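You operate a simulated robot arm through the tools that you are given. There is no shell and no other tool.

The job below is to be done with a simulated two-armed robot. You get a single attempt, and the scene is never put back.

JOB
Take the blue towel from the island top over the prop and hang it over the handle of the dishwasher door.

The check looks at the end state, three seconds after you hand in, the way a careful person would. Anything else that was tipped, shoved, dropped, spilled or broken makes it a failure. Flat cloth is picked up by pressing the open fingertips on it (5 to 10 N) and closing them slowly along it; thin cloth reads only 2 to 8 mm in the jaws.

ROBOT AND FRAMES
Two 7-joint arms with two-finger parallel grippers on one trunk, on a base that moves. Base frame: it is fixed to the floor where the robot stands at the start and does not move with it; the origin is under the middle of the robot, x ahead of it, y to its left, z up; the surface under the hand at the start is at about z = 0.92. Lengths are in m, angles in rad, forces in N, time in s.
The left shoulder is at the start at [0.05, 0.177, 1.104], the right one opposite. With the tool pointing down near the work surface each hand reaches from about 0.1 to 0.68 m from the robot's upright axis, wherever it stands, measured 20 degrees to its own side. Payload 3.43 kg a hand.
The tool frame of a hand sits at the grasp point between the pads (the TCP): z along the fingers, y along the line on which they close. The tips reach 0.034 m beyond it. The gripper opens to 0.128 m. The fingers are 0.024 m wide and 0.012 m thick; the gripper's body (0.048 by 0.13 m) begins 0.096 m behind the TCP.
Orientation is told as [roll, pitch, yaw] about the base's x, y, z axes, in that order, counted from this pose: with the fingers straight down and closing along the base's y, the tool's x points along the base's -x, its y along +y and its z along -z.

CONTROLS
- The arms move only by the tool jog_arm. It takes "left_motion", "right_motion" or both (then of equal length, played together; a hand with none holds still); each is a list of rows, each a list of 7 numbers: the turn, a rotation vector about the tool's x, y, z in units of 5 degrees (1.0 is 5 degrees), then the shift along the tool's x, y, z in units of 25 mm (1.0 is 25 mm), then the gripper command, from -1 (fully open) to 1 (shut), values between in proportion. In form: [[wx, wy, wz, dx, dy, dz, grip], ...]. A call has 1 to 20 rows; each row shifts and turns the commanded pose from where the row before left it, along the tool's axes as they then stand. A call with a number of a shift or a turn outside -1 to 1 is refused whole. A row lasts 0.2 s, in which the tool goes at most 0.05 m and 0.15 rad; a call with a longer step from one row to the next is refused whole, and so is a gripper value outside its range. A pose out of reach is approached as far as the arm can. The call stops where the force on the tool passes 40 N (or 10 N more than at its start, if that is more) or the arm is blocked; 0.2 s more then pass. The fingers move at their own pace (about 0.108 m/s each) and stop on an object; they squeeze with about 30 N. The grip force told is the motor's: it shows also when the fingers shut on nothing. Time passes only in rows, and 0.2 s behind the last, so rows that do not move let the fingers close. It gives the time, the measured TCP pose, the force on the tool (base axes), the opening and the grip force at its end, in the units of the frame above (readings bear some noise), with the torque about the TCP (base axes, N m) and any sound that the robot's microphone picked up.
- Cameras (640 x 400 px; columns grow to the right, rows downward): "scene" is now at [0.1622, 0.0261, 1.2636]; the picture's right is [0.23, -0.97, 0.00], its down [-0.46, -0.11, -0.88] and it looks along [0.86, 0.20, -0.47] (base axes); focal length 266 px, centre (320, 200). "left" rides on the left gripper at [0.076, 0.011, -0.16] in its tool frame; the picture's right is [-0.15, 0.99, 0.00], its down [-0.88, -0.13, -0.46] and it looks along [-0.45, -0.07, 0.89] (tool axes); focal length 234 px, centre (320, 200). "right" rides on the right gripper at [0.076, -0.011, -0.16] in its tool frame; the picture's right is [0.15, 0.99, 0.00], its down [-0.88, 0.13, -0.46] and it looks along [-0.45, 0.07, 0.89] (tool axes); focal length 234 px, centre (320, 200). There is no depth. A picture from a camera that has moved, and an enlarged one, comes with that camera's place and axes in the base frame and with its lens. The place of the scene camera against the robot may be out by one fixed shift of up to 0.018 m in any direction.
- camera(camera): a new picture of that camera. No time passes.
- move_column(by): slides the trunk up (or, below 0, down) by that many m; the arms and the scene camera ride with it, the base frame stays. It gives what a move gives, with no picture.
- steer(legs): drives the robot by 1 to 6 legs, each [ahead, turn to the left] in m and rad, along the robot's own axes; the way and the turn of a leg run together, so that a leg with both is an arc; at most 1.5 m and 3.142 rad a leg. The arms and the cameras ride along, it lands a little off, and it stops where it bumps. It gives what a move gives.
- aim_head(pan, tilt): turns the head with the scene camera to pan (to the left, within 1.396 rad either way) and tilt (down, from -0.506 to 1.204), counted from straight ahead of the robot. It gives what a move gives.
- close_up(camera, box): a new picture of the part [left, top, right, bottom] of that camera's present view, enlarged. No time passes.
- job_done(): hands the job in; it is judged then, once.

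Places have to be worked out from the pictures, the camera data and where the tool is seen. Open the grippers and draw the arms clear of the work before you hand the job in, unless the task says otherwise.

The tools are called after "Call:" as name(argument=value, ...) on one line, values as JSON. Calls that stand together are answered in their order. jog_arm: Moves the arms, as the interface text tells. Its arguments: {"type":"object","properties":{"left_motion":{"type":"array"},"right_motion":{"type":"array"}},"required":[]} The other tools are called the same way: move_column (by) moves the trunk up or down; steer (legs) drives the base; aim_head (pan, tilt) turns the head that bears the scene camera; camera (camera) takes a picture; close_up (camera, box) takes an enlarged picture of a part of a camera's view; job_done () hands the job in.

At the start:

```text
time: 0.0
left_position: [0.4478, 0.3633, 1.0571]
left_tcp_rot: [0.0, -0.001, 0.0]
left_wrist_force: [0.3, 0.2, 0.1]
left_moment: [-0.01, -0.01, -0.01]
left_gripper_width: 0.128
left_finger_force: 0.0
right_position: [0.4401, -0.0283, 1.1554]
right_tcp_rot: [0.0, 0.0, -0.001]
right_wrist_force: [0.6, 0.9, -0.9]
right_moment: [0.0, -0.01, 0.01]
right_gripper_width: 0.128
right_finger_force: 0.1
trunk travel left (down, up): [-0.275, 0.126]
robot x, y, heading: [0.0041, -0.0032, -0.001]
head pan, tilt (commanded): [0.227, 0.487]
```

scene: 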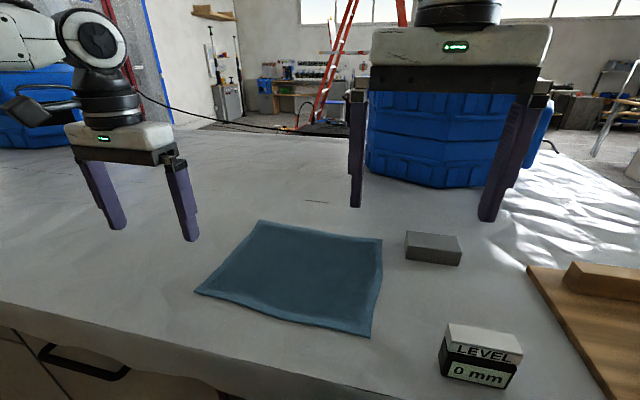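
right: 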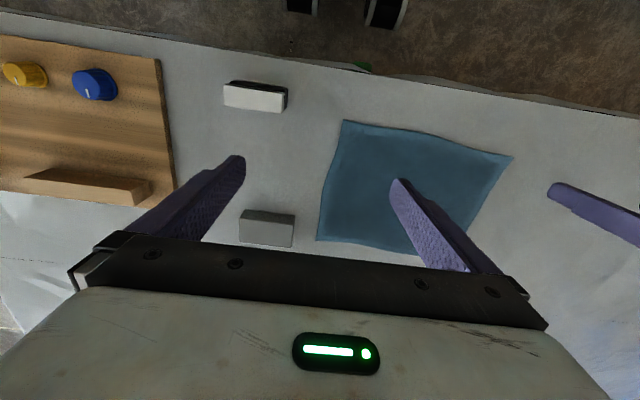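
left: 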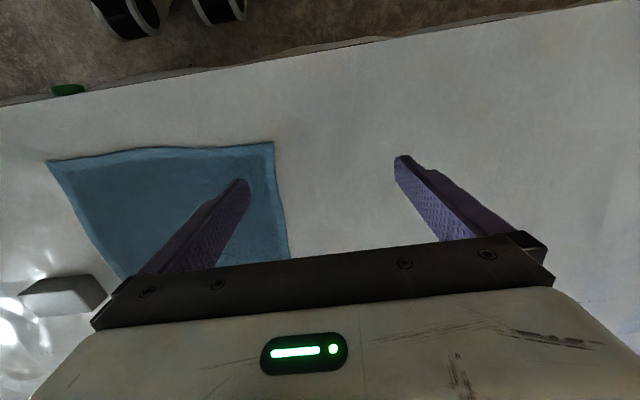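

I'll start by looking around: first downward to the island front, where a black handle shows in the lower left of the scene picture.

Call:
aim_head(pan=0.6, tilt=0.9)

Call:
camera(camera="scene")

```text
time: 0.9
left_position: [0.4471, 0.3631, 1.0584]
left_tcp_rot: [0.001, 0.0, 0.0]
left_wrist_force: [0.3, 0.7, -1.0]
left_moment: [0.02, -0.01, -0.01]
left_gripper_width: 0.128
left_finger_force: 0.1
right_position: [0.4395, -0.0297, 1.1554]
right_tcp_rot: [-0.001, -0.001, -0.002]
right_wrist_force: [0.5, -0.1, 1.1]
right_moment: [-0.04, 0.02, -0.03]
right_gripper_width: 0.1283
right_finger_force: 0.0
trunk travel left (down, up): [-0.275, 0.126]
robot x, y, heading: [0.0032, -0.0004, 0.001]
head pan, tilt (commanded): [0.6, 0.901]
```

```text
taken
camera scene: at [0.1356, 0.0482, 1.2287], right [0.56, -0.83, 0.0], down [-0.65, -0.44, -0.62], along [0.51, 0.35, -0.78], focal length 266 px, centre (320, 200)
```

scene: 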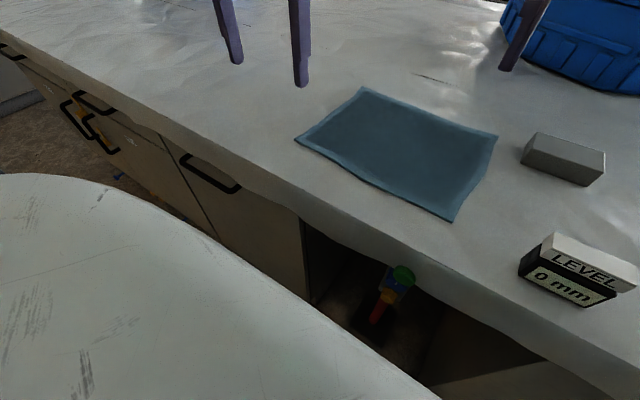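

The island front shows drawers with black handles to the left and an open recess in the middle. I'll look right and further along to find the dishwasher door.

Call:
aim_head(pan=-0.6, tilt=0.8)

Call:
camera(camera="scene")

Call:
aim_head(pan=-1.39, tilt=0.4)

Call:
camera(camera="scene")

Call:
aim_head(pan=1.39, tilt=0.4)

Call:
camera(camera="scene")

Call:
aim_head(pan=0.0, tilt=1.1)

Call:
camera(camera="scene")

```text
time: 2.3
left_position: [0.4474, 0.3624, 1.0589]
left_tcp_rot: [0.0, 0.0, -0.001]
left_wrist_force: [-0.5, 1.1, 1.0]
left_moment: [-0.03, -0.03, 0.03]
left_gripper_width: 0.1281
left_finger_force: 0.1
right_position: [0.4394, -0.0289, 1.1554]
right_tcp_rot: [0.002, 0.0, -0.001]
right_wrist_force: [-0.5, -0.3, -0.1]
right_moment: [-0.02, 0.02, 0.01]
right_gripper_width: 0.1281
right_finger_force: 0.1
trunk travel left (down, up): [-0.275, 0.126]
robot x, y, heading: [0.0041, -0.0016, 0.001]
head pan, tilt (commanded): [-0.6, 0.799]
```

```text
taken
camera scene: at [0.1399, -0.0399, 1.2366], right [-0.56, -0.83, 0.0], down [-0.59, 0.4, -0.7], along [0.58, -0.39, -0.72], focal length 266 px, centre (320, 200)
```

scene: 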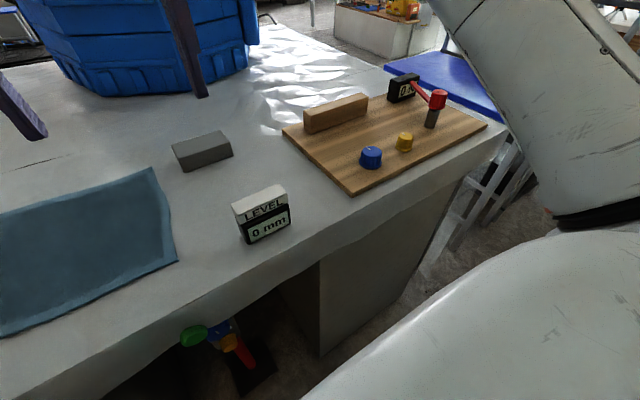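

```text
time: 3.4
left_position: [0.4472, 0.3638, 1.0585]
left_tcp_rot: [0.001, 0.0, -0.002]
left_wrist_force: [0.3, -0.3, 0.1]
left_moment: [0.02, 0.02, 0.03]
left_gripper_width: 0.128
left_finger_force: 0.0
right_position: [0.4399, -0.0281, 1.1548]
right_tcp_rot: [0.0, 0.001, 0.001]
right_wrist_force: [-0.9, -0.5, 0.1]
right_moment: [0.0, 0.0, 0.0]
right_gripper_width: 0.1279
right_finger_force: 0.0
trunk travel left (down, up): [-0.275, 0.126]
robot x, y, heading: [-0.0008, -0.0028, 0.006]
head pan, tilt (commanded): [-1.389, 0.4]
```

```text
taken
camera scene: at [0.0901, -0.0855, 1.2716], right [-0.98, -0.18, 0.0], down [-0.07, 0.38, -0.92], along [0.17, -0.91, -0.39], focal length 266 px, centre (320, 200)
```

scene: 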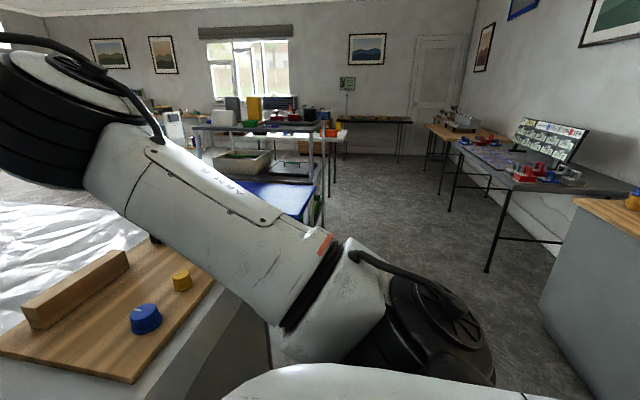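

```text
time: 5.9
left_position: [0.4478, 0.363, 1.0584]
left_tcp_rot: [0.002, -0.001, 0.0]
left_wrist_force: [0.3, -0.9, 0.1]
left_moment: [-0.02, 0.0, 0.0]
left_gripper_width: 0.128
left_finger_force: 0.0
right_position: [0.4384, -0.0289, 1.1568]
right_tcp_rot: [0.001, 0.001, 0.001]
right_wrist_force: [-1.0, -0.6, 0.2]
right_moment: [0.0, 0.03, 0.0]
right_gripper_width: 0.1278
right_finger_force: 0.1
trunk travel left (down, up): [-0.275, 0.126]
robot x, y, heading: [-0.0021, -0.0012, -0.002]
head pan, tilt (commanded): [1.389, 0.4]
```

```text
taken
camera scene: at [0.0901, 0.0967, 1.2717], right [0.98, -0.18, 0.0], down [-0.07, -0.38, -0.92], along [0.17, 0.91, -0.39], focal length 266 px, centre (320, 200)
```

scene: 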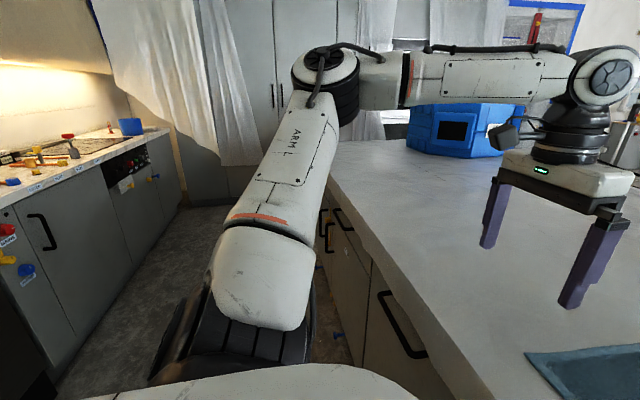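

```text
time: 7.4
left_position: [0.4481, 0.3622, 1.059]
left_tcp_rot: [-0.001, 0.0, 0.001]
left_wrist_force: [0.0, 0.4, 0.0]
left_moment: [0.0, -0.01, 0.02]
left_gripper_width: 0.1281
left_finger_force: 0.0
right_position: [0.4396, -0.0284, 1.1551]
right_tcp_rot: [0.0, 0.0, 0.0]
right_wrist_force: [-0.1, -0.9, 0.5]
right_moment: [-0.05, -0.01, 0.01]
right_gripper_width: 0.128
right_finger_force: 0.0
trunk travel left (down, up): [-0.275, 0.126]
robot x, y, heading: [0.0009, 0.0017, 0.002]
head pan, tilt (commanded): [0.0, 1.1]
```

```text
taken
camera scene: at [0.1364, 0.0057, 1.2148], right [0.0, -1.0, 0.0], down [-0.89, 0.0, -0.45], along [0.45, 0.0, -0.89], focal length 266 px, centre (320, 200)
```

scene: 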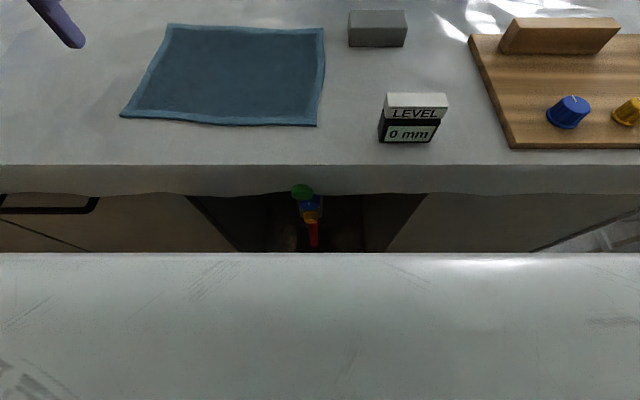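

A kitchen counter row stands to the left/behind. I'll look that way again and enlarge to identify the dishwasher.

Call:
aim_head(pan=1.39, tilt=0.45)

Call:
close_up(camera="scene", box=[0, 80, 220, 380])

Call:
close_up(camera="scene", box=[290, 160, 460, 399])

```text
time: 8.9
left_position: [0.4472, 0.362, 1.0586]
left_tcp_rot: [0.0, 0.0, -0.001]
left_wrist_force: [0.0, -0.5, -0.3]
left_moment: [0.0, 0.0, -0.01]
left_gripper_width: 0.1281
left_finger_force: 0.1
right_position: [0.4399, -0.0292, 1.1562]
right_tcp_rot: [0.0, 0.002, 0.0]
right_wrist_force: [-0.4, 0.5, 0.3]
right_moment: [-0.02, 0.01, -0.03]
right_gripper_width: 0.1278
right_finger_force: 0.1
trunk travel left (down, up): [-0.275, 0.126]
robot x, y, heading: [0.0014, -0.002, -0.002]
head pan, tilt (commanded): [1.389, 0.45]
```

```text
1.33 times, centred on (110, 230) of scene
camera zoom: at [0.09, 0.096, 1.267], right [0.98, -0.18, 0.0], down [-0.08, -0.43, -0.9], along [0.16, 0.89, -0.44], focal length 355 px, centre (600, 160)
```

zoom: 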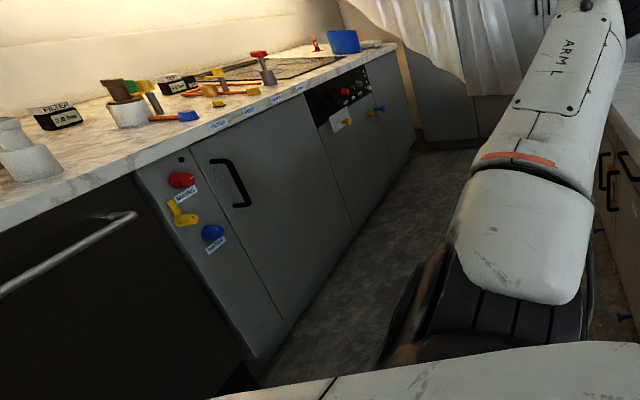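

```text
1.67 times, centred on (375, 280) of scene
camera zoom: at [0.09, 0.096, 1.267], right [0.98, -0.18, 0.0], down [-0.08, -0.43, -0.9], along [0.16, 0.89, -0.44], focal length 446 px, centre (228, 67)
```

zoom: 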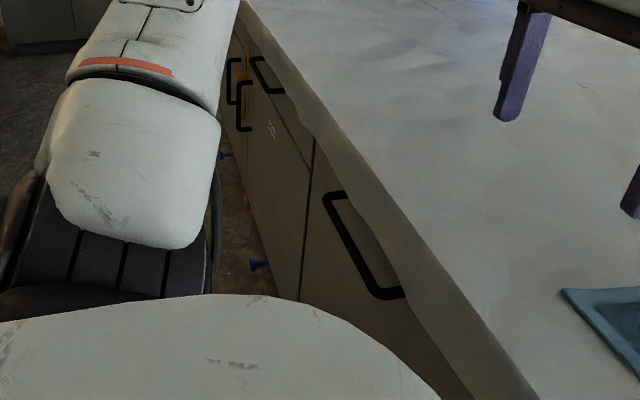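

The dishwasher is the dark door with the steel bar behind me (about x≈-0.83, y≈0.7–0.95); the towel spans about x 0.41–0.65, y 0.0–0.30 on the island. I'll place both hands over the near edge close to its two corners, fingers open about 60 mm, at a hover height.

Call:
jog_arm(left_motion=[[0, 0, 0, 0, -0.98, 0, 0.06], [0, 0, 0, 0, -0.98, 0, 0.06], [0, 0, 0, 0, -0.98, 0, 0.06], [0, 0, 0, 0, -0.98, 0, 0.06], [0, 0, 0, 0, 0, 0.4, 0.06], [0, 0, 0, 0, 0, 0.4, 0.06], [0, 0, 0, 0, 0, 0.4, 0.06], [0, 0, 0, 0, 0, 0.4, 0.06], [0, 0, 0, 0, 0, 0.4, 0.06], [0, 0, 0, 0, 0, 0.4, 0.06], [0, 0, 0, 0, 0, 0.4, 0.06], [0, 0, 0, 0, 0, 0.2, 0.06]], right_motion=[[0, 0, 0, 0.05, 0.78, 0, 0.06], [0, 0, 0, 0.05, 0.78, 0, 0.06], [0, 0, 0, 0.05, 0.78, 0, 0.06], [0, 0, 0, 0.05, 0.78, 0, 0.06], [0, 0, 0, 0, 0, 0.9, 0.06], [0, 0, 0, 0, 0, 0.9, 0.06], [0, 0, 0, 0, 0, 0.9, 0.06], [0, 0, 0, 0, 0, 0.9, 0.06], [0, 0, 0, 0, 0, 0.9, 0.06], [0, 0, 0, 0, 0, 0.9, 0.06], [0, 0, 0, 0, 0, 0.9, 0.06], [0, 0, 0, 0, 0, 0.7, 0.06]])

Call:
camera(camera="left")

Call:
camera(camera="right")

Call:
aim_head(pan=0.2, tilt=0.95)

Call:
camera(camera="scene")

```text
time: 11.5
left_position: [0.4476, 0.264, 0.982]
left_tcp_rot: [0.001, 0.001, 0.0]
left_wrist_force: [0.3, -0.1, -0.4]
left_moment: [-0.03, 0.0, 0.03]
left_gripper_width: 0.0601
left_finger_force: 0.1
right_position: [0.4354, 0.0498, 0.9813]
right_tcp_rot: [-0.001, 0.0, 0.0]
right_wrist_force: [1.0, -0.7, -0.4]
right_moment: [0.0, -0.01, 0.0]
right_gripper_width: 0.0603
right_finger_force: 0.1
trunk travel left (down, up): [-0.275, 0.126]
robot x, y, heading: [0.0021, -0.0003, 0.001]
head pan, tilt (commanded): [1.389, 0.45]
```

```text
taken
camera left: at [0.3714, 0.2758, 1.1426], right [0.15, 0.99, 0.0], down [0.88, -0.13, 0.46], along [0.45, -0.07, -0.89], focal length 234 px, centre (320, 200)
```

left: 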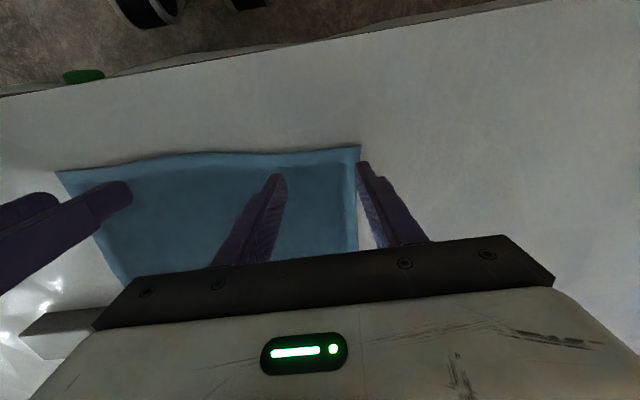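

```text
taken
camera right: at [0.3592, 0.038, 1.1405], right [-0.15, 0.99, 0.0], down [0.88, 0.13, 0.46], along [0.45, 0.07, -0.89], focal length 234 px, centre (320, 200)
```

right: 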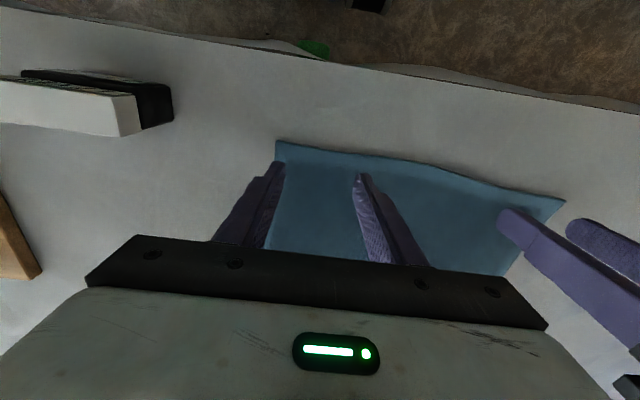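

```text
time: 12.9
left_position: [0.4466, 0.2651, 0.9824]
left_tcp_rot: [0.0, -0.001, 0.0]
left_wrist_force: [0.4, -0.2, 0.0]
left_moment: [0.01, 0.04, 0.03]
left_gripper_width: 0.0602
left_finger_force: 0.0
right_position: [0.435, 0.0502, 0.9821]
right_tcp_rot: [0.0, 0.0, -0.001]
right_wrist_force: [0.1, 0.2, -0.2]
right_moment: [0.01, 0.03, -0.01]
right_gripper_width: 0.0601
right_finger_force: 0.0
trunk travel left (down, up): [-0.275, 0.126]
robot x, y, heading: [0.0011, -0.0024, -0.003]
head pan, tilt (commanded): [0.201, 0.949]
```

```text
taken
camera scene: at [0.1446, 0.0202, 1.225], right [0.2, -0.98, 0.0], down [-0.8, -0.16, -0.58], along [0.57, 0.12, -0.81], focal length 266 px, centre (320, 200)
```

scene: 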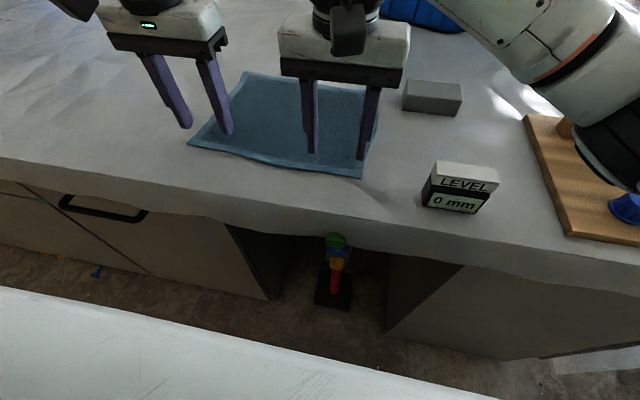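

Both hands hover about 28 mm above the towel; the outer left finger would straddle the towel's side edge, so I shift both hands slightly inward and lower to just above contact.

Call:
jog_arm(left_motion=[[0, 0, 0, 0, -0.24, 0, 0.06], [0, 0, 0, -0.08, -0.24, 0, 0.06], [0, 0, 0, 0, 0, 0.25, 0.06], [0, 0, 0, 0, 0, 0.25, 0.06], [0, 0, 0, 0, 0, 0.2, 0.06], [0, 0, 0, 0, 0, 0.2, 0.06]], right_motion=[[0, 0, 0, 0, 0.16, 0, 0.06], [0, 0, 0, 0, 0.16, 0, 0.06], [0, 0, 0, 0, 0, 0.25, 0.06], [0, 0, 0, 0, 0, 0.25, 0.06], [0, 0, 0, 0, 0, 0.2, 0.06], [0, 0, 0, 0, 0, 0.2, 0.06]])

Call:
close_up(camera="scene", box=[120, 40, 480, 240])

```text
time: 14.3
left_position: [0.4504, 0.252, 0.9616]
left_tcp_rot: [-0.001, -0.002, 0.002]
left_wrist_force: [-0.4, 0.0, -0.5]
left_moment: [-0.02, -0.01, -0.03]
left_gripper_width: 0.0603
left_finger_force: 0.0
right_position: [0.4349, 0.0582, 0.9587]
right_tcp_rot: [0.0, 0.001, -0.001]
right_wrist_force: [0.7, 1.3, 2.0]
right_moment: [-0.03, -0.02, 0.02]
right_gripper_width: 0.0602
right_finger_force: 0.0
trunk travel left (down, up): [-0.275, 0.126]
robot x, y, heading: [-0.0023, -0.0012, 0.002]
head pan, tilt (commanded): [0.201, 0.949]
```

```text
1.78 times, centred on (300, 140) of scene
camera zoom: at [0.1444, 0.0201, 1.2251], right [0.2, -0.98, 0.0], down [-0.8, -0.16, -0.58], along [0.57, 0.12, -0.81], focal length 474 px, centre (356, 307)
```

zoom: 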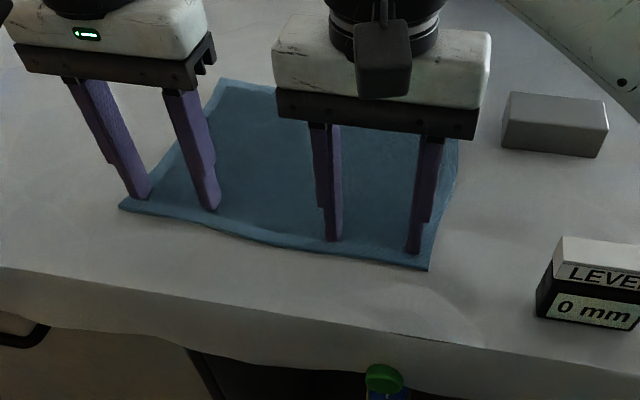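

Fingers are all over the towel; the right hand may be just touching. I'll go down in small steps watching the force.

Call:
jog_arm(left_motion=[[0, 0, 0, 0, 0, 0.1, 0.06], [0, 0, 0, 0, 0, 0.1, 0.06]], right_motion=[[0, 0, 0, 0, 0, 0.05, 0.06], [0, 0, 0, 0, 0, 0.05, 0.06]])

```text
time: 14.9
left_position: [0.4491, 0.2517, 0.9577]
left_tcp_rot: [0.0, -0.004, 0.003]
left_wrist_force: [0.6, 1.4, 7.9]
left_moment: [0.08, -0.03, 0.01]
left_gripper_width: 0.0601
left_finger_force: 0.1
right_position: [0.4342, 0.0575, 0.9574]
right_tcp_rot: [0.001, -0.003, 0.0]
right_wrist_force: [1.3, -0.2, 9.2]
right_moment: [0.0, -0.03, 0.01]
right_gripper_width: 0.0601
right_finger_force: 0.0
trunk travel left (down, up): [-0.275, 0.126]
robot x, y, heading: [-0.0023, 0.0028, -0.001]
head pan, tilt (commanded): [0.201, 0.949]
```

Left presses with 7.9 N and right with 9.2 N, in the wanted range. Now I close both grippers slowly along the cloth.

Call:
jog_arm(left_motion=[[0, 0, 0, 0, 0, 0, 0.12], [0, 0, 0, 0, 0, 0, 0.18], [0, 0, 0, 0, 0, 0, 0.24], [0, 0, 0, 0, 0, 0, 0.3], [0, 0, 0, 0, 0, 0, 0.36], [0, 0, 0, 0, 0, 0, 0.42], [0, 0, 0, 0, 0, 0, 0.48], [0, 0, 0, 0, 0, 0, 0.54], [0, 0, 0, 0, 0, 0, 0.6], [0, 0, 0, 0, 0, 0, 0.66], [0, 0, 0, 0, 0, 0, 0.72], [0, 0, 0, 0, 0, 0, 0.78], [0, 0, 0, 0, 0, 0, 0.84], [0, 0, 0, 0, 0, 0, 0.9], [0, 0, 0, 0, 0, 0, 0.95], [0, 0, 0, 0, 0, 0, 1], [0, 0, 0, 0, 0, 0, 1], [0, 0, 0, 0, 0, 0, 1]], right_motion=[[0, 0, 0, 0, 0, 0, 0.12], [0, 0, 0, 0, 0, 0, 0.18], [0, 0, 0, 0, 0, 0, 0.24], [0, 0, 0, 0, 0, 0, 0.3], [0, 0, 0, 0, 0, 0, 0.36], [0, 0, 0, 0, 0, 0, 0.42], [0, 0, 0, 0, 0, 0, 0.48], [0, 0, 0, 0, 0, 0, 0.54], [0, 0, 0, 0, 0, 0, 0.6], [0, 0, 0, 0, 0, 0, 0.66], [0, 0, 0, 0, 0, 0, 0.72], [0, 0, 0, 0, 0, 0, 0.78], [0, 0, 0, 0, 0, 0, 0.84], [0, 0, 0, 0, 0, 0, 0.9], [0, 0, 0, 0, 0, 0, 0.95], [0, 0, 0, 0, 0, 0, 1], [0, 0, 0, 0, 0, 0, 1], [0, 0, 0, 0, 0, 0, 1]])

Call:
close_up(camera="scene", box=[120, 40, 480, 240])

```text
time: 18.7
left_position: [0.4492, 0.2524, 0.9562]
left_tcp_rot: [-0.001, -0.001, 0.0]
left_wrist_force: [-1.2, -3.4, 13.6]
left_moment: [-0.12, 0.01, -0.03]
left_gripper_width: 0.0048
left_finger_force: 29.7
right_position: [0.4343, 0.0577, 0.9568]
right_tcp_rot: [0.0, -0.002, 0.0]
right_wrist_force: [0.1, 3.9, 12.0]
right_moment: [0.12, -0.02, -0.03]
right_gripper_width: 0.0066
right_finger_force: 30.0
trunk travel left (down, up): [-0.275, 0.126]
robot x, y, heading: [-0.0002, 0.0031, -0.001]
head pan, tilt (commanded): [0.201, 0.949]
```

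```text
1.78 times, centred on (300, 140) of scene
camera zoom: at [0.1428, 0.0195, 1.2253], right [0.2, -0.98, 0.0], down [-0.8, -0.16, -0.58], along [0.57, 0.12, -0.81], focal length 474 px, centre (356, 307)
```

zoom: 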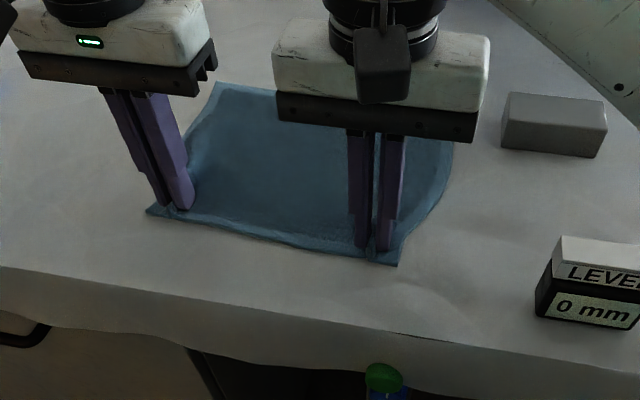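

Both jaws read a cloth fold (4.8 and 6.6 mm). I lift slowly, both together.

Call:
jog_arm(left_motion=[[0, 0, 0, 0, 0, -0.3, 1], [0, 0, 0, 0, 0, -0.5, 1], [0, 0, 0, 0, 0, -0.6, 1], [0, 0, 0, 0, 0, -0.6, 1], [0, 0, 0, 0, 0, -0.6, 1], [0, 0, 0, 0, 0, -0.6, 1], [0, 0, 0, 0, 0, -0.6, 1], [0, 0, 0, 0, 0, -0.6, 1]], right_motion=[[0, 0, 0, 0, 0, -0.3, 1], [0, 0, 0, 0, 0, -0.5, 1], [0, 0, 0, 0, 0, -0.6, 1], [0, 0, 0, 0, 0, -0.6, 1], [0, 0, 0, 0, 0, -0.6, 1], [0, 0, 0, 0, 0, -0.6, 1], [0, 0, 0, 0, 0, -0.6, 1], [0, 0, 0, 0, 0, -0.6, 1]])

Call:
camera(camera="scene")

```text
time: 20.5
left_position: [0.4499, 0.2516, 1.0669]
left_tcp_rot: [0.0, -0.002, 0.0]
left_wrist_force: [-0.4, -4.6, -0.3]
left_moment: [-0.2, 0.02, -0.03]
left_gripper_width: 0.005
left_finger_force: 30.1
right_position: [0.434, 0.0571, 1.0667]
right_tcp_rot: [-0.001, 0.0, 0.0]
right_wrist_force: [1.1, 5.1, 0.0]
right_moment: [0.18, 0.0, 0.03]
right_gripper_width: 0.0046
right_finger_force: 29.9
trunk travel left (down, up): [-0.275, 0.126]
robot x, y, heading: [0.0014, 0.0038, -0.005]
head pan, tilt (commanded): [0.201, 0.949]
```

```text
taken
camera scene: at [0.1444, 0.02, 1.225], right [0.2, -0.98, 0.0], down [-0.8, -0.16, -0.58], along [0.57, 0.12, -0.81], focal length 266 px, centre (320, 200)
```

scene: 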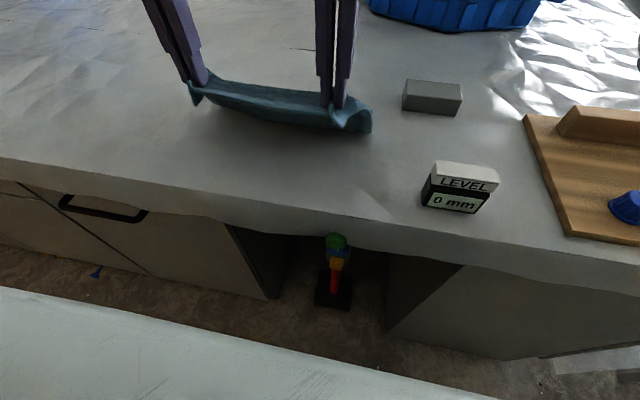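

The towel's near edge is held by both hands, with about 5 N of tension between them. I bring the hands slightly together and lift further.

Call:
jog_arm(left_motion=[[0, 0, 0, 0, -0.1, -0.4, 1], [0, 0, 0, 0, -0.1, -0.6, 1], [0, 0, 0, 0, -0.05, -0.6, 1], [0, 0, 0, 0, 0, -0.6, 1], [0, 0, 0, 0, 0, -0.6, 1], [0, 0, 0, 0, 0, -0.6, 1], [0, 0, 0, 0, 0, -0.6, 1], [0, 0, 0, 0, 0, -0.6, 1]], right_motion=[[0, 0, 0, 0, 0.1, -0.4, 1], [0, 0, 0, 0, 0.1, -0.6, 1], [0, 0, 0, 0, 0.05, -0.6, 1], [0, 0, 0, 0, 0, -0.6, 1], [0, 0, 0, 0, 0, -0.6, 1], [0, 0, 0, 0, 0, -0.6, 1], [0, 0, 0, 0, 0, -0.6, 1], [0, 0, 0, 0, 0, -0.6, 1]])

Call:
aim_head(pan=0.2, tilt=0.6)

Call:
camera(camera="scene")

```text
time: 22.3
left_position: [0.4487, 0.2465, 1.1816]
left_tcp_rot: [0.0, -0.002, 0.0]
left_wrist_force: [1.0, 0.4, -0.3]
left_moment: [0.0, 0.02, -0.07]
left_gripper_width: 0.0047
left_finger_force: 29.6
right_position: [0.4347, 0.0636, 1.1808]
right_tcp_rot: [0.0, -0.001, 0.0]
right_wrist_force: [-0.3, 0.3, -1.1]
right_moment: [0.01, -0.01, -0.01]
right_gripper_width: 0.0046
right_finger_force: 30.1
trunk travel left (down, up): [-0.275, 0.126]
robot x, y, heading: [0.0007, 0.0002, -0.001]
head pan, tilt (commanded): [0.201, 0.949]
```

```text
time: 23.1
left_position: [0.4508, 0.245, 1.1809]
left_tcp_rot: [0.001, 0.0, 0.0]
left_wrist_force: [0.2, 0.4, 0.5]
left_moment: [-0.01, 0.03, -0.05]
left_gripper_width: 0.0043
left_finger_force: 29.6
right_position: [0.4345, 0.0639, 1.1811]
right_tcp_rot: [0.001, 0.001, 0.001]
right_wrist_force: [0.4, -0.5, -0.4]
right_moment: [-0.04, -0.05, -0.01]
right_gripper_width: 0.0045
right_finger_force: 29.6
trunk travel left (down, up): [-0.275, 0.126]
robot x, y, heading: [-0.0015, 0.0041, 0.005]
head pan, tilt (commanded): [0.201, 0.6]
```

```text
taken
camera scene: at [0.1599, 0.0232, 1.2534], right [0.2, -0.98, 0.0], down [-0.55, -0.11, -0.82], along [0.81, 0.16, -0.57], focal length 266 px, centre (320, 200)
```

scene: 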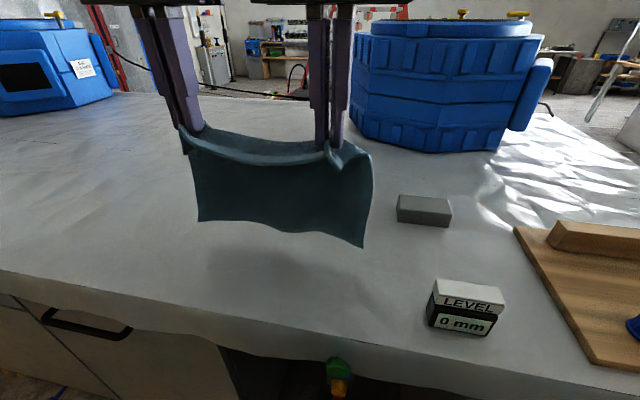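

The towel hangs cleanly, fully off the top. I back straight away from the island by 0.22 m before turning.

Call:
steer(legs=[[-0.22, 0]])

Call:
aim_head(pan=1.39, tilt=0.6)

Call:
camera(camera="scene")

Call:
aim_head(pan=-1.39, tilt=0.6)

Call:
camera(camera="scene")

```text
time: 24.8
left_position: [0.2275, 0.2471, 1.1824]
left_tcp_rot: [0.0, -0.001, 0.002]
left_wrist_force: [-0.6, -0.3, -1.0]
left_moment: [-0.02, -0.04, -0.02]
left_gripper_width: 0.0046
left_finger_force: 29.6
right_position: [0.214, 0.0647, 1.181]
right_tcp_rot: [0.001, 0.0, 0.001]
right_wrist_force: [0.0, 0.1, -0.4]
right_moment: [-0.04, 0.0, -0.05]
right_gripper_width: 0.0046
right_finger_force: 29.8
trunk travel left (down, up): [-0.275, 0.126]
robot x, y, heading: [-0.2195, -0.0002, 0.005]
head pan, tilt (commanded): [0.201, 0.6]
```

```text
time: 26.2
left_position: [0.2277, 0.2472, 1.1812]
left_tcp_rot: [0.0, 0.001, 0.003]
left_wrist_force: [0.1, 0.0, 0.0]
left_moment: [-0.01, 0.0, -0.01]
left_gripper_width: 0.0046
left_finger_force: 29.9
right_position: [0.2148, 0.0639, 1.1812]
right_tcp_rot: [-0.002, 0.001, 0.003]
right_wrist_force: [0.3, -0.3, -1.0]
right_moment: [-0.03, -0.03, -0.04]
right_gripper_width: 0.0046
right_finger_force: 29.7
trunk travel left (down, up): [-0.275, 0.126]
robot x, y, heading: [-0.2236, 0.001, 0.003]
head pan, tilt (commanded): [1.389, 0.6]
```

```text
taken
camera scene: at [-0.1312, 0.0925, 1.2534], right [0.98, -0.18, 0.0], down [-0.1, -0.56, -0.83], along [0.15, 0.81, -0.56], focal length 266 px, centre (320, 200)
```

scene: 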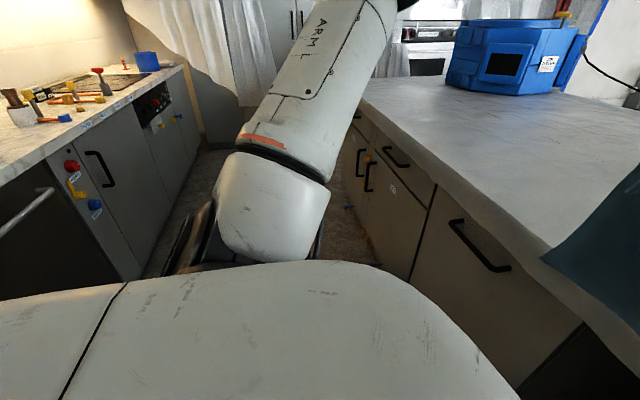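

```text
time: 28.7
left_position: [0.2286, 0.2466, 1.1817]
left_tcp_rot: [0.001, 0.0, 0.002]
left_wrist_force: [0.1, -0.2, -0.4]
left_moment: [-0.01, 0.01, -0.03]
left_gripper_width: 0.0044
left_finger_force: 29.7
right_position: [0.2135, 0.0643, 1.1799]
right_tcp_rot: [0.0, 0.001, 0.003]
right_wrist_force: [0.6, 0.5, -0.2]
right_moment: [-0.02, 0.0, -0.03]
right_gripper_width: 0.0047
right_finger_force: 30.1
trunk travel left (down, up): [-0.275, 0.126]
robot x, y, heading: [-0.2227, -0.0009, 0.003]
head pan, tilt (commanded): [-1.389, 0.6]
```

```text
taken
camera scene: at [-0.1309, -0.0814, 1.2534], right [-0.98, -0.18, 0.0], down [-0.1, 0.56, -0.83], along [0.15, -0.81, -0.56], focal length 266 px, centre (320, 200)
```

scene: 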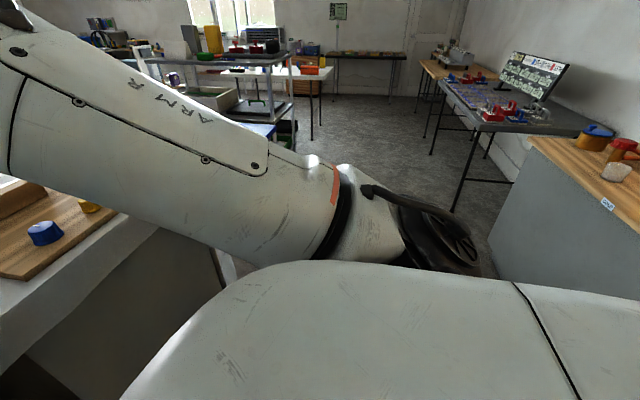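

The aisle runs between the counter edge (x≈-0.8) and the island (x≈0.34), so I'm about mid-aisle. I turn left a quarter turn in place, then look at the dishwasher.

Call:
steer(legs=[[0, 0.8], [0, 0.77]])

Call:
aim_head(pan=1.2, tilt=0.6)

Call:
camera(camera="scene")

Call:
aim_head(pan=0.5, tilt=0.6)

Call:
camera(camera="scene")

```text
time: 33.2
left_position: [-0.4691, 0.4484, 1.1813]
left_tcp_rot: [-0.001, 0.0, 1.575]
left_wrist_force: [-0.1, 0.5, 0.1]
left_moment: [0.0, -0.02, -0.1]
left_gripper_width: 0.0048
left_finger_force: 29.9
right_position: [-0.2859, 0.4352, 1.1808]
right_tcp_rot: [-0.001, -0.001, 1.576]
right_wrist_force: [0.4, -0.1, 1.1]
right_moment: [0.0, 0.0, -0.1]
right_gripper_width: 0.0044
right_finger_force: 30.4
trunk travel left (down, up): [-0.275, 0.126]
robot x, y, heading: [-0.2226, -0.0004, 1.58]
head pan, tilt (commanded): [-1.389, 0.6]
```

```text
time: 35.5
left_position: [-0.4692, 0.4484, 1.1816]
left_tcp_rot: [-0.001, -0.001, 1.576]
left_wrist_force: [1.1, -0.3, -0.2]
left_moment: [-0.02, -0.04, -0.07]
left_gripper_width: 0.0043
left_finger_force: 29.8
right_position: [-0.2853, 0.4357, 1.1805]
right_tcp_rot: [0.001, 0.0, 1.577]
right_wrist_force: [-0.5, 1.1, -0.1]
right_moment: [-0.03, 0.01, -0.08]
right_gripper_width: 0.0047
right_finger_force: 29.9
trunk travel left (down, up): [-0.275, 0.126]
robot x, y, heading: [-0.2185, 0.0016, 1.575]
head pan, tilt (commanded): [1.201, 0.6]
```

```text
taken
camera scene: at [-0.3, 0.107, 1.2534], right [0.36, 0.93, 0.0], down [0.53, -0.2, -0.83], along [-0.77, 0.3, -0.56], focal length 266 px, centre (320, 200)
```

scene: 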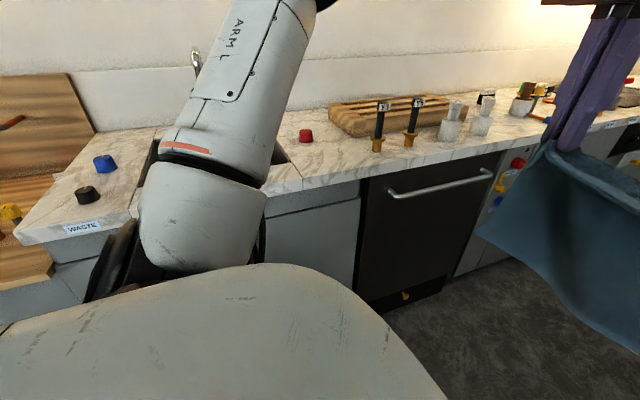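

```text
time: 36.6
left_position: [-0.4685, 0.4488, 1.1804]
left_tcp_rot: [0.001, 0.001, 1.575]
left_wrist_force: [-0.1, 0.7, 0.5]
left_moment: [0.01, 0.0, -0.11]
left_gripper_width: 0.0046
left_finger_force: 30.2
right_position: [-0.2862, 0.4336, 1.1802]
right_tcp_rot: [0.0, -0.001, 1.577]
right_wrist_force: [0.4, 0.4, -0.8]
right_moment: [0.01, 0.02, -0.1]
right_gripper_width: 0.0045
right_finger_force: 30.1
trunk travel left (down, up): [-0.275, 0.126]
robot x, y, heading: [-0.2176, 0.0022, 1.572]
head pan, tilt (commanded): [0.499, 0.6]
```

```text
taken
camera scene: at [-0.2601, 0.1528, 1.2534], right [0.88, 0.48, 0.0], down [0.27, -0.49, -0.83], along [-0.4, 0.72, -0.56], focal length 266 px, centre (320, 200)
```

scene: 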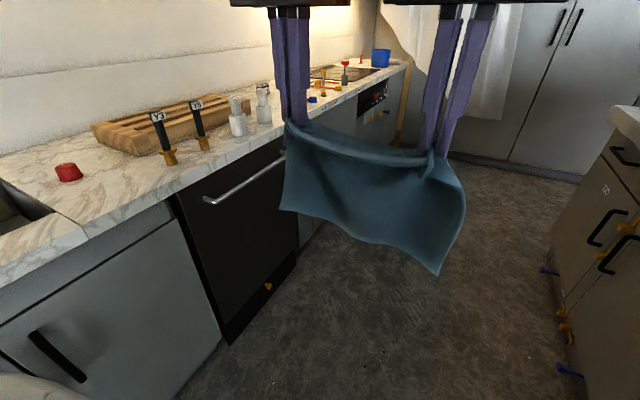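

The dishwasher is the black door with the steel bar: I judge its bar to run from about (-0.80, 0.51) to (-0.80, 0.88) at z≈0.86, with shakers and lever valves near the counter edge above it. I drive along the aisle by 0.8 m and turn left to face it.

Call:
steer(legs=[[0.8, 0]])

Call:
steer(legs=[[0, 0.8], [0, 0.76]])

Call:
aim_head(pan=0.2, tilt=0.7)

Call:
camera(camera="scene")

Call:
camera(camera="left")

Call:
camera(camera="right")

```text
time: 40.9
left_position: [-0.4687, 1.248, 1.1811]
left_tcp_rot: [0.0, 0.001, 1.57]
left_wrist_force: [-0.9, 0.4, 0.2]
left_moment: [-0.01, -0.02, -0.09]
left_gripper_width: 0.0046
left_finger_force: 30.2
right_position: [-0.2865, 1.2333, 1.1797]
right_tcp_rot: [-0.002, 0.0, 1.569]
right_wrist_force: [-0.5, 0.3, -0.2]
right_moment: [0.02, 0.02, -0.07]
right_gripper_width: 0.0045
right_finger_force: 30.5
trunk travel left (down, up): [-0.275, 0.126]
robot x, y, heading: [-0.2197, 0.8022, 1.574]
head pan, tilt (commanded): [0.499, 0.6]
```

```text
time: 45.4
left_position: [-0.6734, 0.5568, 1.1822]
left_tcp_rot: [0.0, 0.0, 3.133]
left_wrist_force: [-0.6, -0.8, 0.1]
left_moment: [0.01, 0.04, -0.1]
left_gripper_width: 0.0045
left_finger_force: 29.6
right_position: [-0.6563, 0.7398, 1.1813]
right_tcp_rot: [0.0, 0.0, 3.131]
right_wrist_force: [0.3, -0.5, -0.9]
right_moment: [0.01, 0.01, -0.02]
right_gripper_width: 0.0045
right_finger_force: 29.9
trunk travel left (down, up): [-0.275, 0.126]
robot x, y, heading: [-0.2178, 0.7978, 3.126]
head pan, tilt (commanded): [0.499, 0.6]
```

```text
time: 46.2
left_position: [-0.6741, 0.5554, 1.1805]
left_tcp_rot: [0.001, 0.0, 3.132]
left_wrist_force: [0.2, 0.2, -0.5]
left_moment: [-0.03, -0.02, -0.1]
left_gripper_width: 0.0042
left_finger_force: 30.1
right_position: [-0.6577, 0.739, 1.1795]
right_tcp_rot: [0.0, 0.001, 3.13]
right_wrist_force: [0.5, 0.1, -1.2]
right_moment: [-0.05, 0.02, -0.08]
right_gripper_width: 0.0046
right_finger_force: 30.1
trunk travel left (down, up): [-0.275, 0.126]
robot x, y, heading: [-0.2218, 0.7989, 3.127]
head pan, tilt (commanded): [0.201, 0.7]
```

```text
taken
camera scene: at [-0.3719, 0.7884, 1.2448], right [-0.19, 0.98, 0.0], down [0.63, 0.12, -0.77], along [-0.75, -0.14, -0.64], focal length 266 px, centre (320, 200)
```

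scene: 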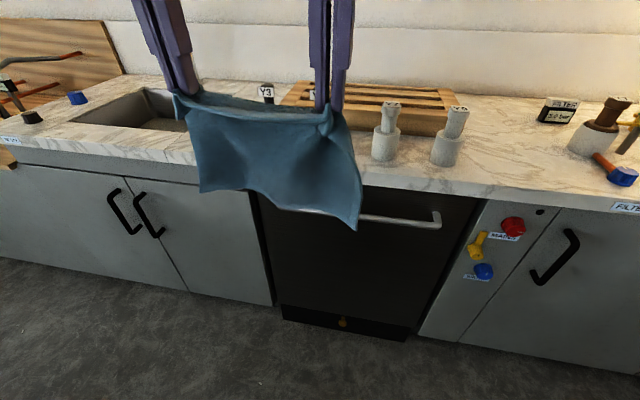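

```text
taken
camera left: at [-0.599, 0.5443, 1.3413], right [-0.16, -0.99, 0.0], down [-0.88, 0.14, 0.46], along [-0.45, 0.07, -0.89], focal length 234 px, centre (320, 200)
```

left: 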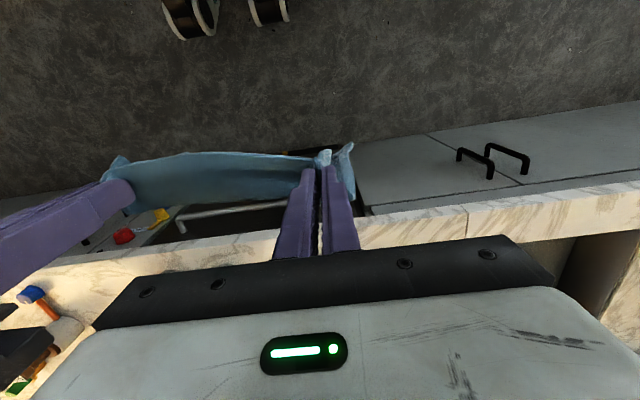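

```text
taken
camera right: at [-0.5814, 0.7495, 1.34], right [0.14, -0.99, 0.0], down [-0.88, -0.12, 0.46], along [-0.45, -0.06, -0.89], focal length 234 px, centre (320, 200)
```

right: 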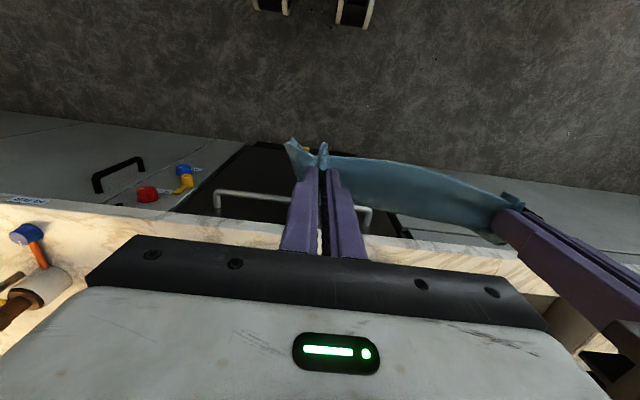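

From here I see the steel bar clearly standing off the black door, with the counter edge above. I enlarge the views to fix its exact place and the gap behind it.

Call:
close_up(camera="right", box=[170, 130, 430, 290])

Call:
close_up(camera="left", box=[80, 120, 400, 280])

Call:
close_up(camera="scene", box=[240, 80, 500, 280])

```text
2.46 times, centred on (300, 210) of right
camera zoom: at [-0.5814, 0.7495, 1.34], right [0.14, -0.99, 0.0], down [-0.88, -0.12, 0.46], along [-0.45, -0.06, -0.89], focal length 576 px, centre (369, 175)
```

zoom: 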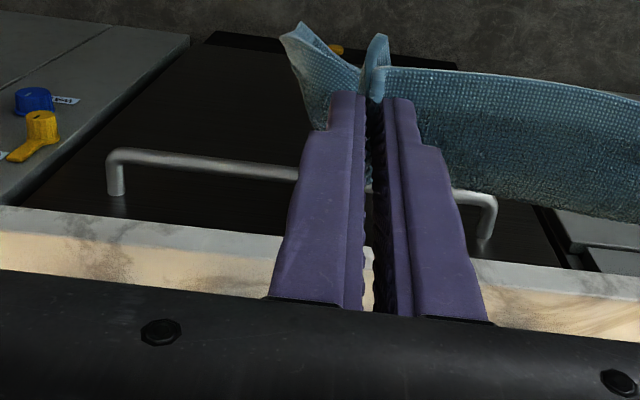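

```text
2.00 times, centred on (240, 200) of left
camera zoom: at [-0.599, 0.5443, 1.3413], right [-0.16, -0.99, 0.0], down [-0.88, 0.14, 0.46], along [-0.45, 0.07, -0.89], focal length 468 px, centre (480, 200)
```

zoom: 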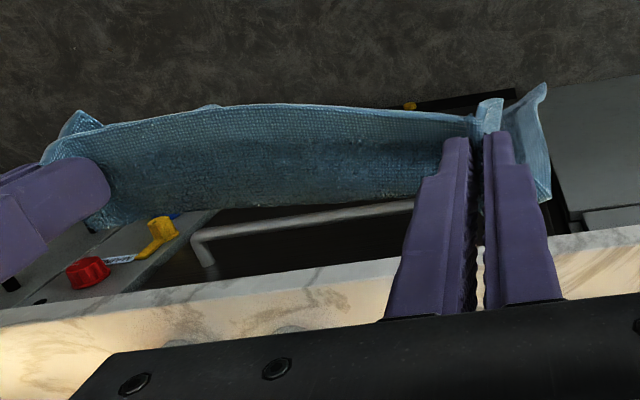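

```text
2.00 times, centred on (370, 180) of scene
camera zoom: at [-0.3719, 0.7884, 1.2448], right [-0.19, 0.98, 0.0], down [0.63, 0.12, -0.77], along [-0.75, -0.14, -0.64], focal length 533 px, centre (220, 240)
```

zoom: 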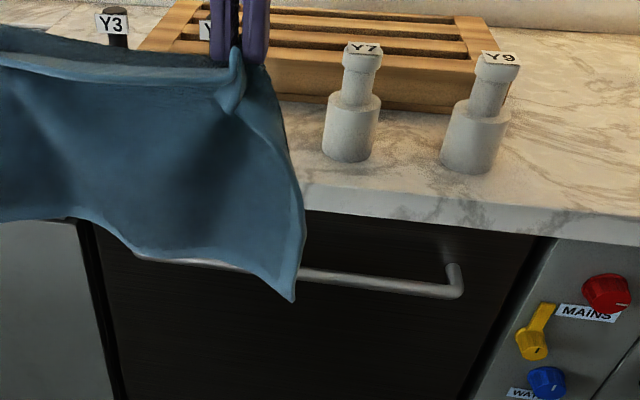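

I place the bar's centre line at x≈-0.863, z≈0.81, running y≈0.58–0.97, about 45 mm off the door (x≈-0.91), with the counter front edge at x≈-0.89. First I shift both hands 0.125 m to the right (base +y) so the towel is centred on the bar, and level the left hand with the right.

Call:
jog_arm(left_motion=[[0, 0, 0, 0.1, -0.6, 0, 1], [0, 0, 0, 0.1, -0.75, 0, 1], [0, 0, 0, 0.1, -0.75, 0, 1], [0, 0, 0, 0.1, -0.75, 0, 1], [0, 0, 0, 0.1, -0.75, 0, 1], [0, 0, 0, 0.05, -0.75, 0, 1], [0, 0, 0, 0, -0.65, 0, 1], [0, 0, 0, 0, 0, 0, 1]], right_motion=[[0, 0, 0, 0, -0.6, 0, 1], [0, 0, 0, 0, -0.75, 0, 1], [0, 0, 0, 0, -0.75, 0, 1], [0, 0, 0, 0, -0.75, 0, 1], [0, 0, 0, 0, -0.75, 0, 1], [0, 0, 0, 0, -0.75, 0, 1], [0, 0, 0, 0, -0.65, 0, 1], [0, 0, 0, 0, 0, 0, 1]])

Call:
steer(legs=[[0.12, 0.014]])

Call:
aim_head(pan=0.0, tilt=0.8)

Call:
camera(camera="scene")

Call:
camera(camera="left")

Call:
camera(camera="right")

```text
time: 47.7
left_position: [-0.6383, 0.6433, 1.1664]
left_tcp_rot: [-0.031, -0.012, 3.118]
left_wrist_force: [-2.1, 21.0, 1.3]
left_moment: [0.76, 0.01, 0.0]
left_gripper_width: 0.0048
left_finger_force: 30.7
left hand out of reach, approached as far as the arm can: row 3, 4, 5, 6, 7
right_position: [-0.6547, 0.848, 1.1803]
right_tcp_rot: [0.024, -0.002, -3.135]
right_wrist_force: [2.1, -20.0, -1.3]
right_moment: [-0.67, -0.07, 0.06]
right_gripper_width: 0.0046
right_finger_force: 30.2
trunk travel left (down, up): [-0.275, 0.126]
robot x, y, heading: [-0.2195, 0.7966, 3.129]
head pan, tilt (commanded): [0.201, 0.7]
stopped in row 7 (left hand): the force on the tool passed its limit at 43 N (the readings are from after the stop); the commanded pose is now the measured one
```

```text
time: 49.0
left_position: [-0.756, 0.6365, 1.1646]
left_tcp_rot: [-0.032, -0.013, 3.138]
left_wrist_force: [-3.2, 26.9, 2.0]
left_moment: [0.94, 0.08, 0.04]
left_gripper_width: 0.0049
left_finger_force: 30.3
right_position: [-0.775, 0.8425, 1.1809]
right_tcp_rot: [0.025, -0.002, -3.126]
right_wrist_force: [2.5, -26.5, -3.1]
right_moment: [-0.99, -0.13, 0.05]
right_gripper_width: 0.0051
right_finger_force: 29.9
trunk travel left (down, up): [-0.275, 0.126]
robot x, y, heading: [-0.341, 0.7959, -3.138]
head pan, tilt (commanded): [0.201, 0.7]
```

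```text
time: 49.7
left_position: [-0.7544, 0.6376, 1.1661]
left_tcp_rot: [-0.038, -0.015, 3.137]
left_wrist_force: [-1.8, 19.7, 0.2]
left_moment: [0.66, 0.08, -0.03]
left_gripper_width: 0.0048
left_finger_force: 30.0
right_position: [-0.774, 0.8408, 1.1814]
right_tcp_rot: [0.026, -0.002, -3.125]
right_wrist_force: [2.9, -19.1, -1.9]
right_moment: [-0.65, -0.07, 0.0]
right_gripper_width: 0.005
right_finger_force: 30.3
trunk travel left (down, up): [-0.275, 0.126]
robot x, y, heading: [-0.3391, 0.8012, -3.134]
head pan, tilt (commanded): [0.0, 0.799]
```

```text
taken
camera scene: at [-0.4872, 0.8037, 1.2366], right [0.0, 1.0, 0.0], down [0.72, 0.0, -0.7], along [-0.7, 0.0, -0.72], focal length 266 px, centre (320, 200)
```

scene: 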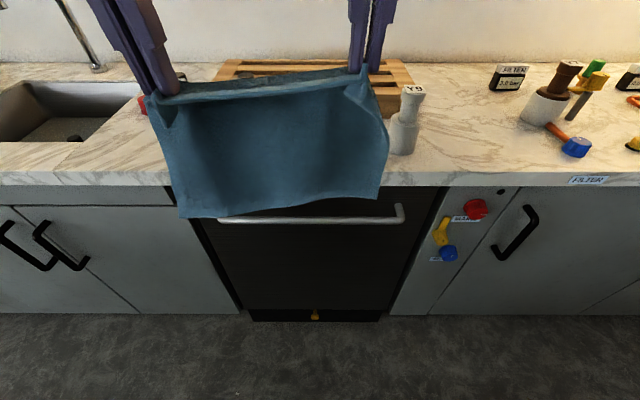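

```text
taken
camera left: at [-0.6776, 0.6212, 1.3236], right [-0.15, -0.99, -0.03], down [-0.87, 0.12, 0.47], along [-0.46, 0.1, -0.88], focal length 234 px, centre (320, 200)
```

left: 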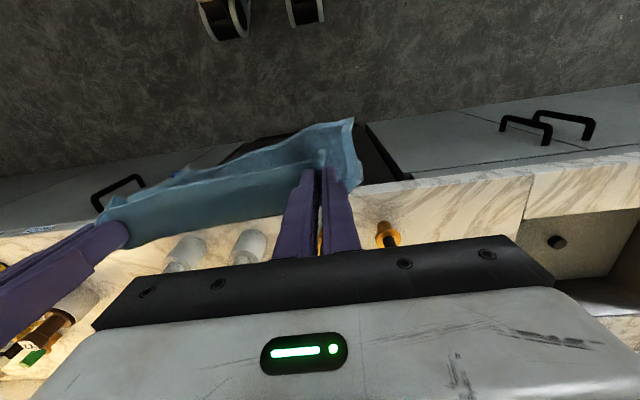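

```text
taken
camera right: at [-0.6976, 0.8581, 1.3398], right [0.16, -0.99, 0.03], down [-0.88, -0.13, 0.46], along [-0.45, -0.1, -0.89], focal length 234 px, centre (320, 200)
```

right: 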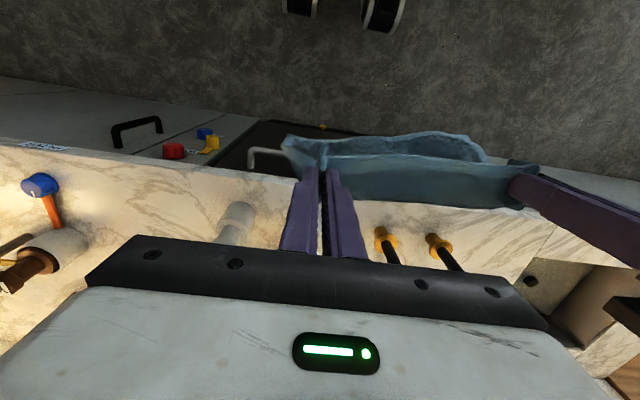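

The left hand hit its inward reach limit and the cloth is under ~20 N tension, so I ease that off at once by bringing the right hand back toward the left, and bring the left out to a comfortable place too.

Call:
jog_arm(left_motion=[[0, 0, 0, 0, 0, 0, 1], [0, 0, 0, 0, 0, 0, 1], [-0.1, 0, 0, 0, 0, 0, 1], [-0.1, 0, 0, 0, 0.3, 0, 1], [-0.1, 0, 0, -0.1, 0.5, -0.1, 1], [-0.1, 0, 0, -0.2, 0.5, -0.2, 1], [0, 0.1, 0, -0.2, 0.5, -0.2, 1], [0, 0, 0, -0.2, 0.1, -0.1, 1]], right_motion=[[0, 0, 0, 0, 0.3, 0, 1], [0, 0, 0, 0, 0.3, 0, 1], [0.1, 0, 0, 0, 0.2, 0, 1], [0.1, 0, 0, 0, 0.3, 0, 1], [0.1, 0, 0, 0, 0.5, 0, 1], [0, 0, 0, 0, 0.5, 0, 1], [0, 0, 0, 0, 0.5, 0, 1], [0, 0, 0, 0, 0.1, 0, 1]])

```text
time: 51.5
left_position: [-0.7707, 0.5879, 1.178]
left_tcp_rot: [0.006, -0.006, 3.137]
left_wrist_force: [-0.7, 0.7, 0.0]
left_moment: [0.05, 0.03, -0.03]
left_gripper_width: 0.0046
left_finger_force: 29.7
left hand out of reach, approached as far as the arm can: row 3
right_position: [-0.7736, 0.7765, 1.182]
right_tcp_rot: [-0.002, -0.004, -3.125]
right_wrist_force: [0.1, -0.2, -0.1]
right_moment: [-0.06, -0.03, -0.04]
right_gripper_width: 0.0044
right_finger_force: 29.8
trunk travel left (down, up): [-0.275, 0.126]
robot x, y, heading: [-0.3401, 0.8013, -3.137]
head pan, tilt (commanded): [0.0, 0.799]
```

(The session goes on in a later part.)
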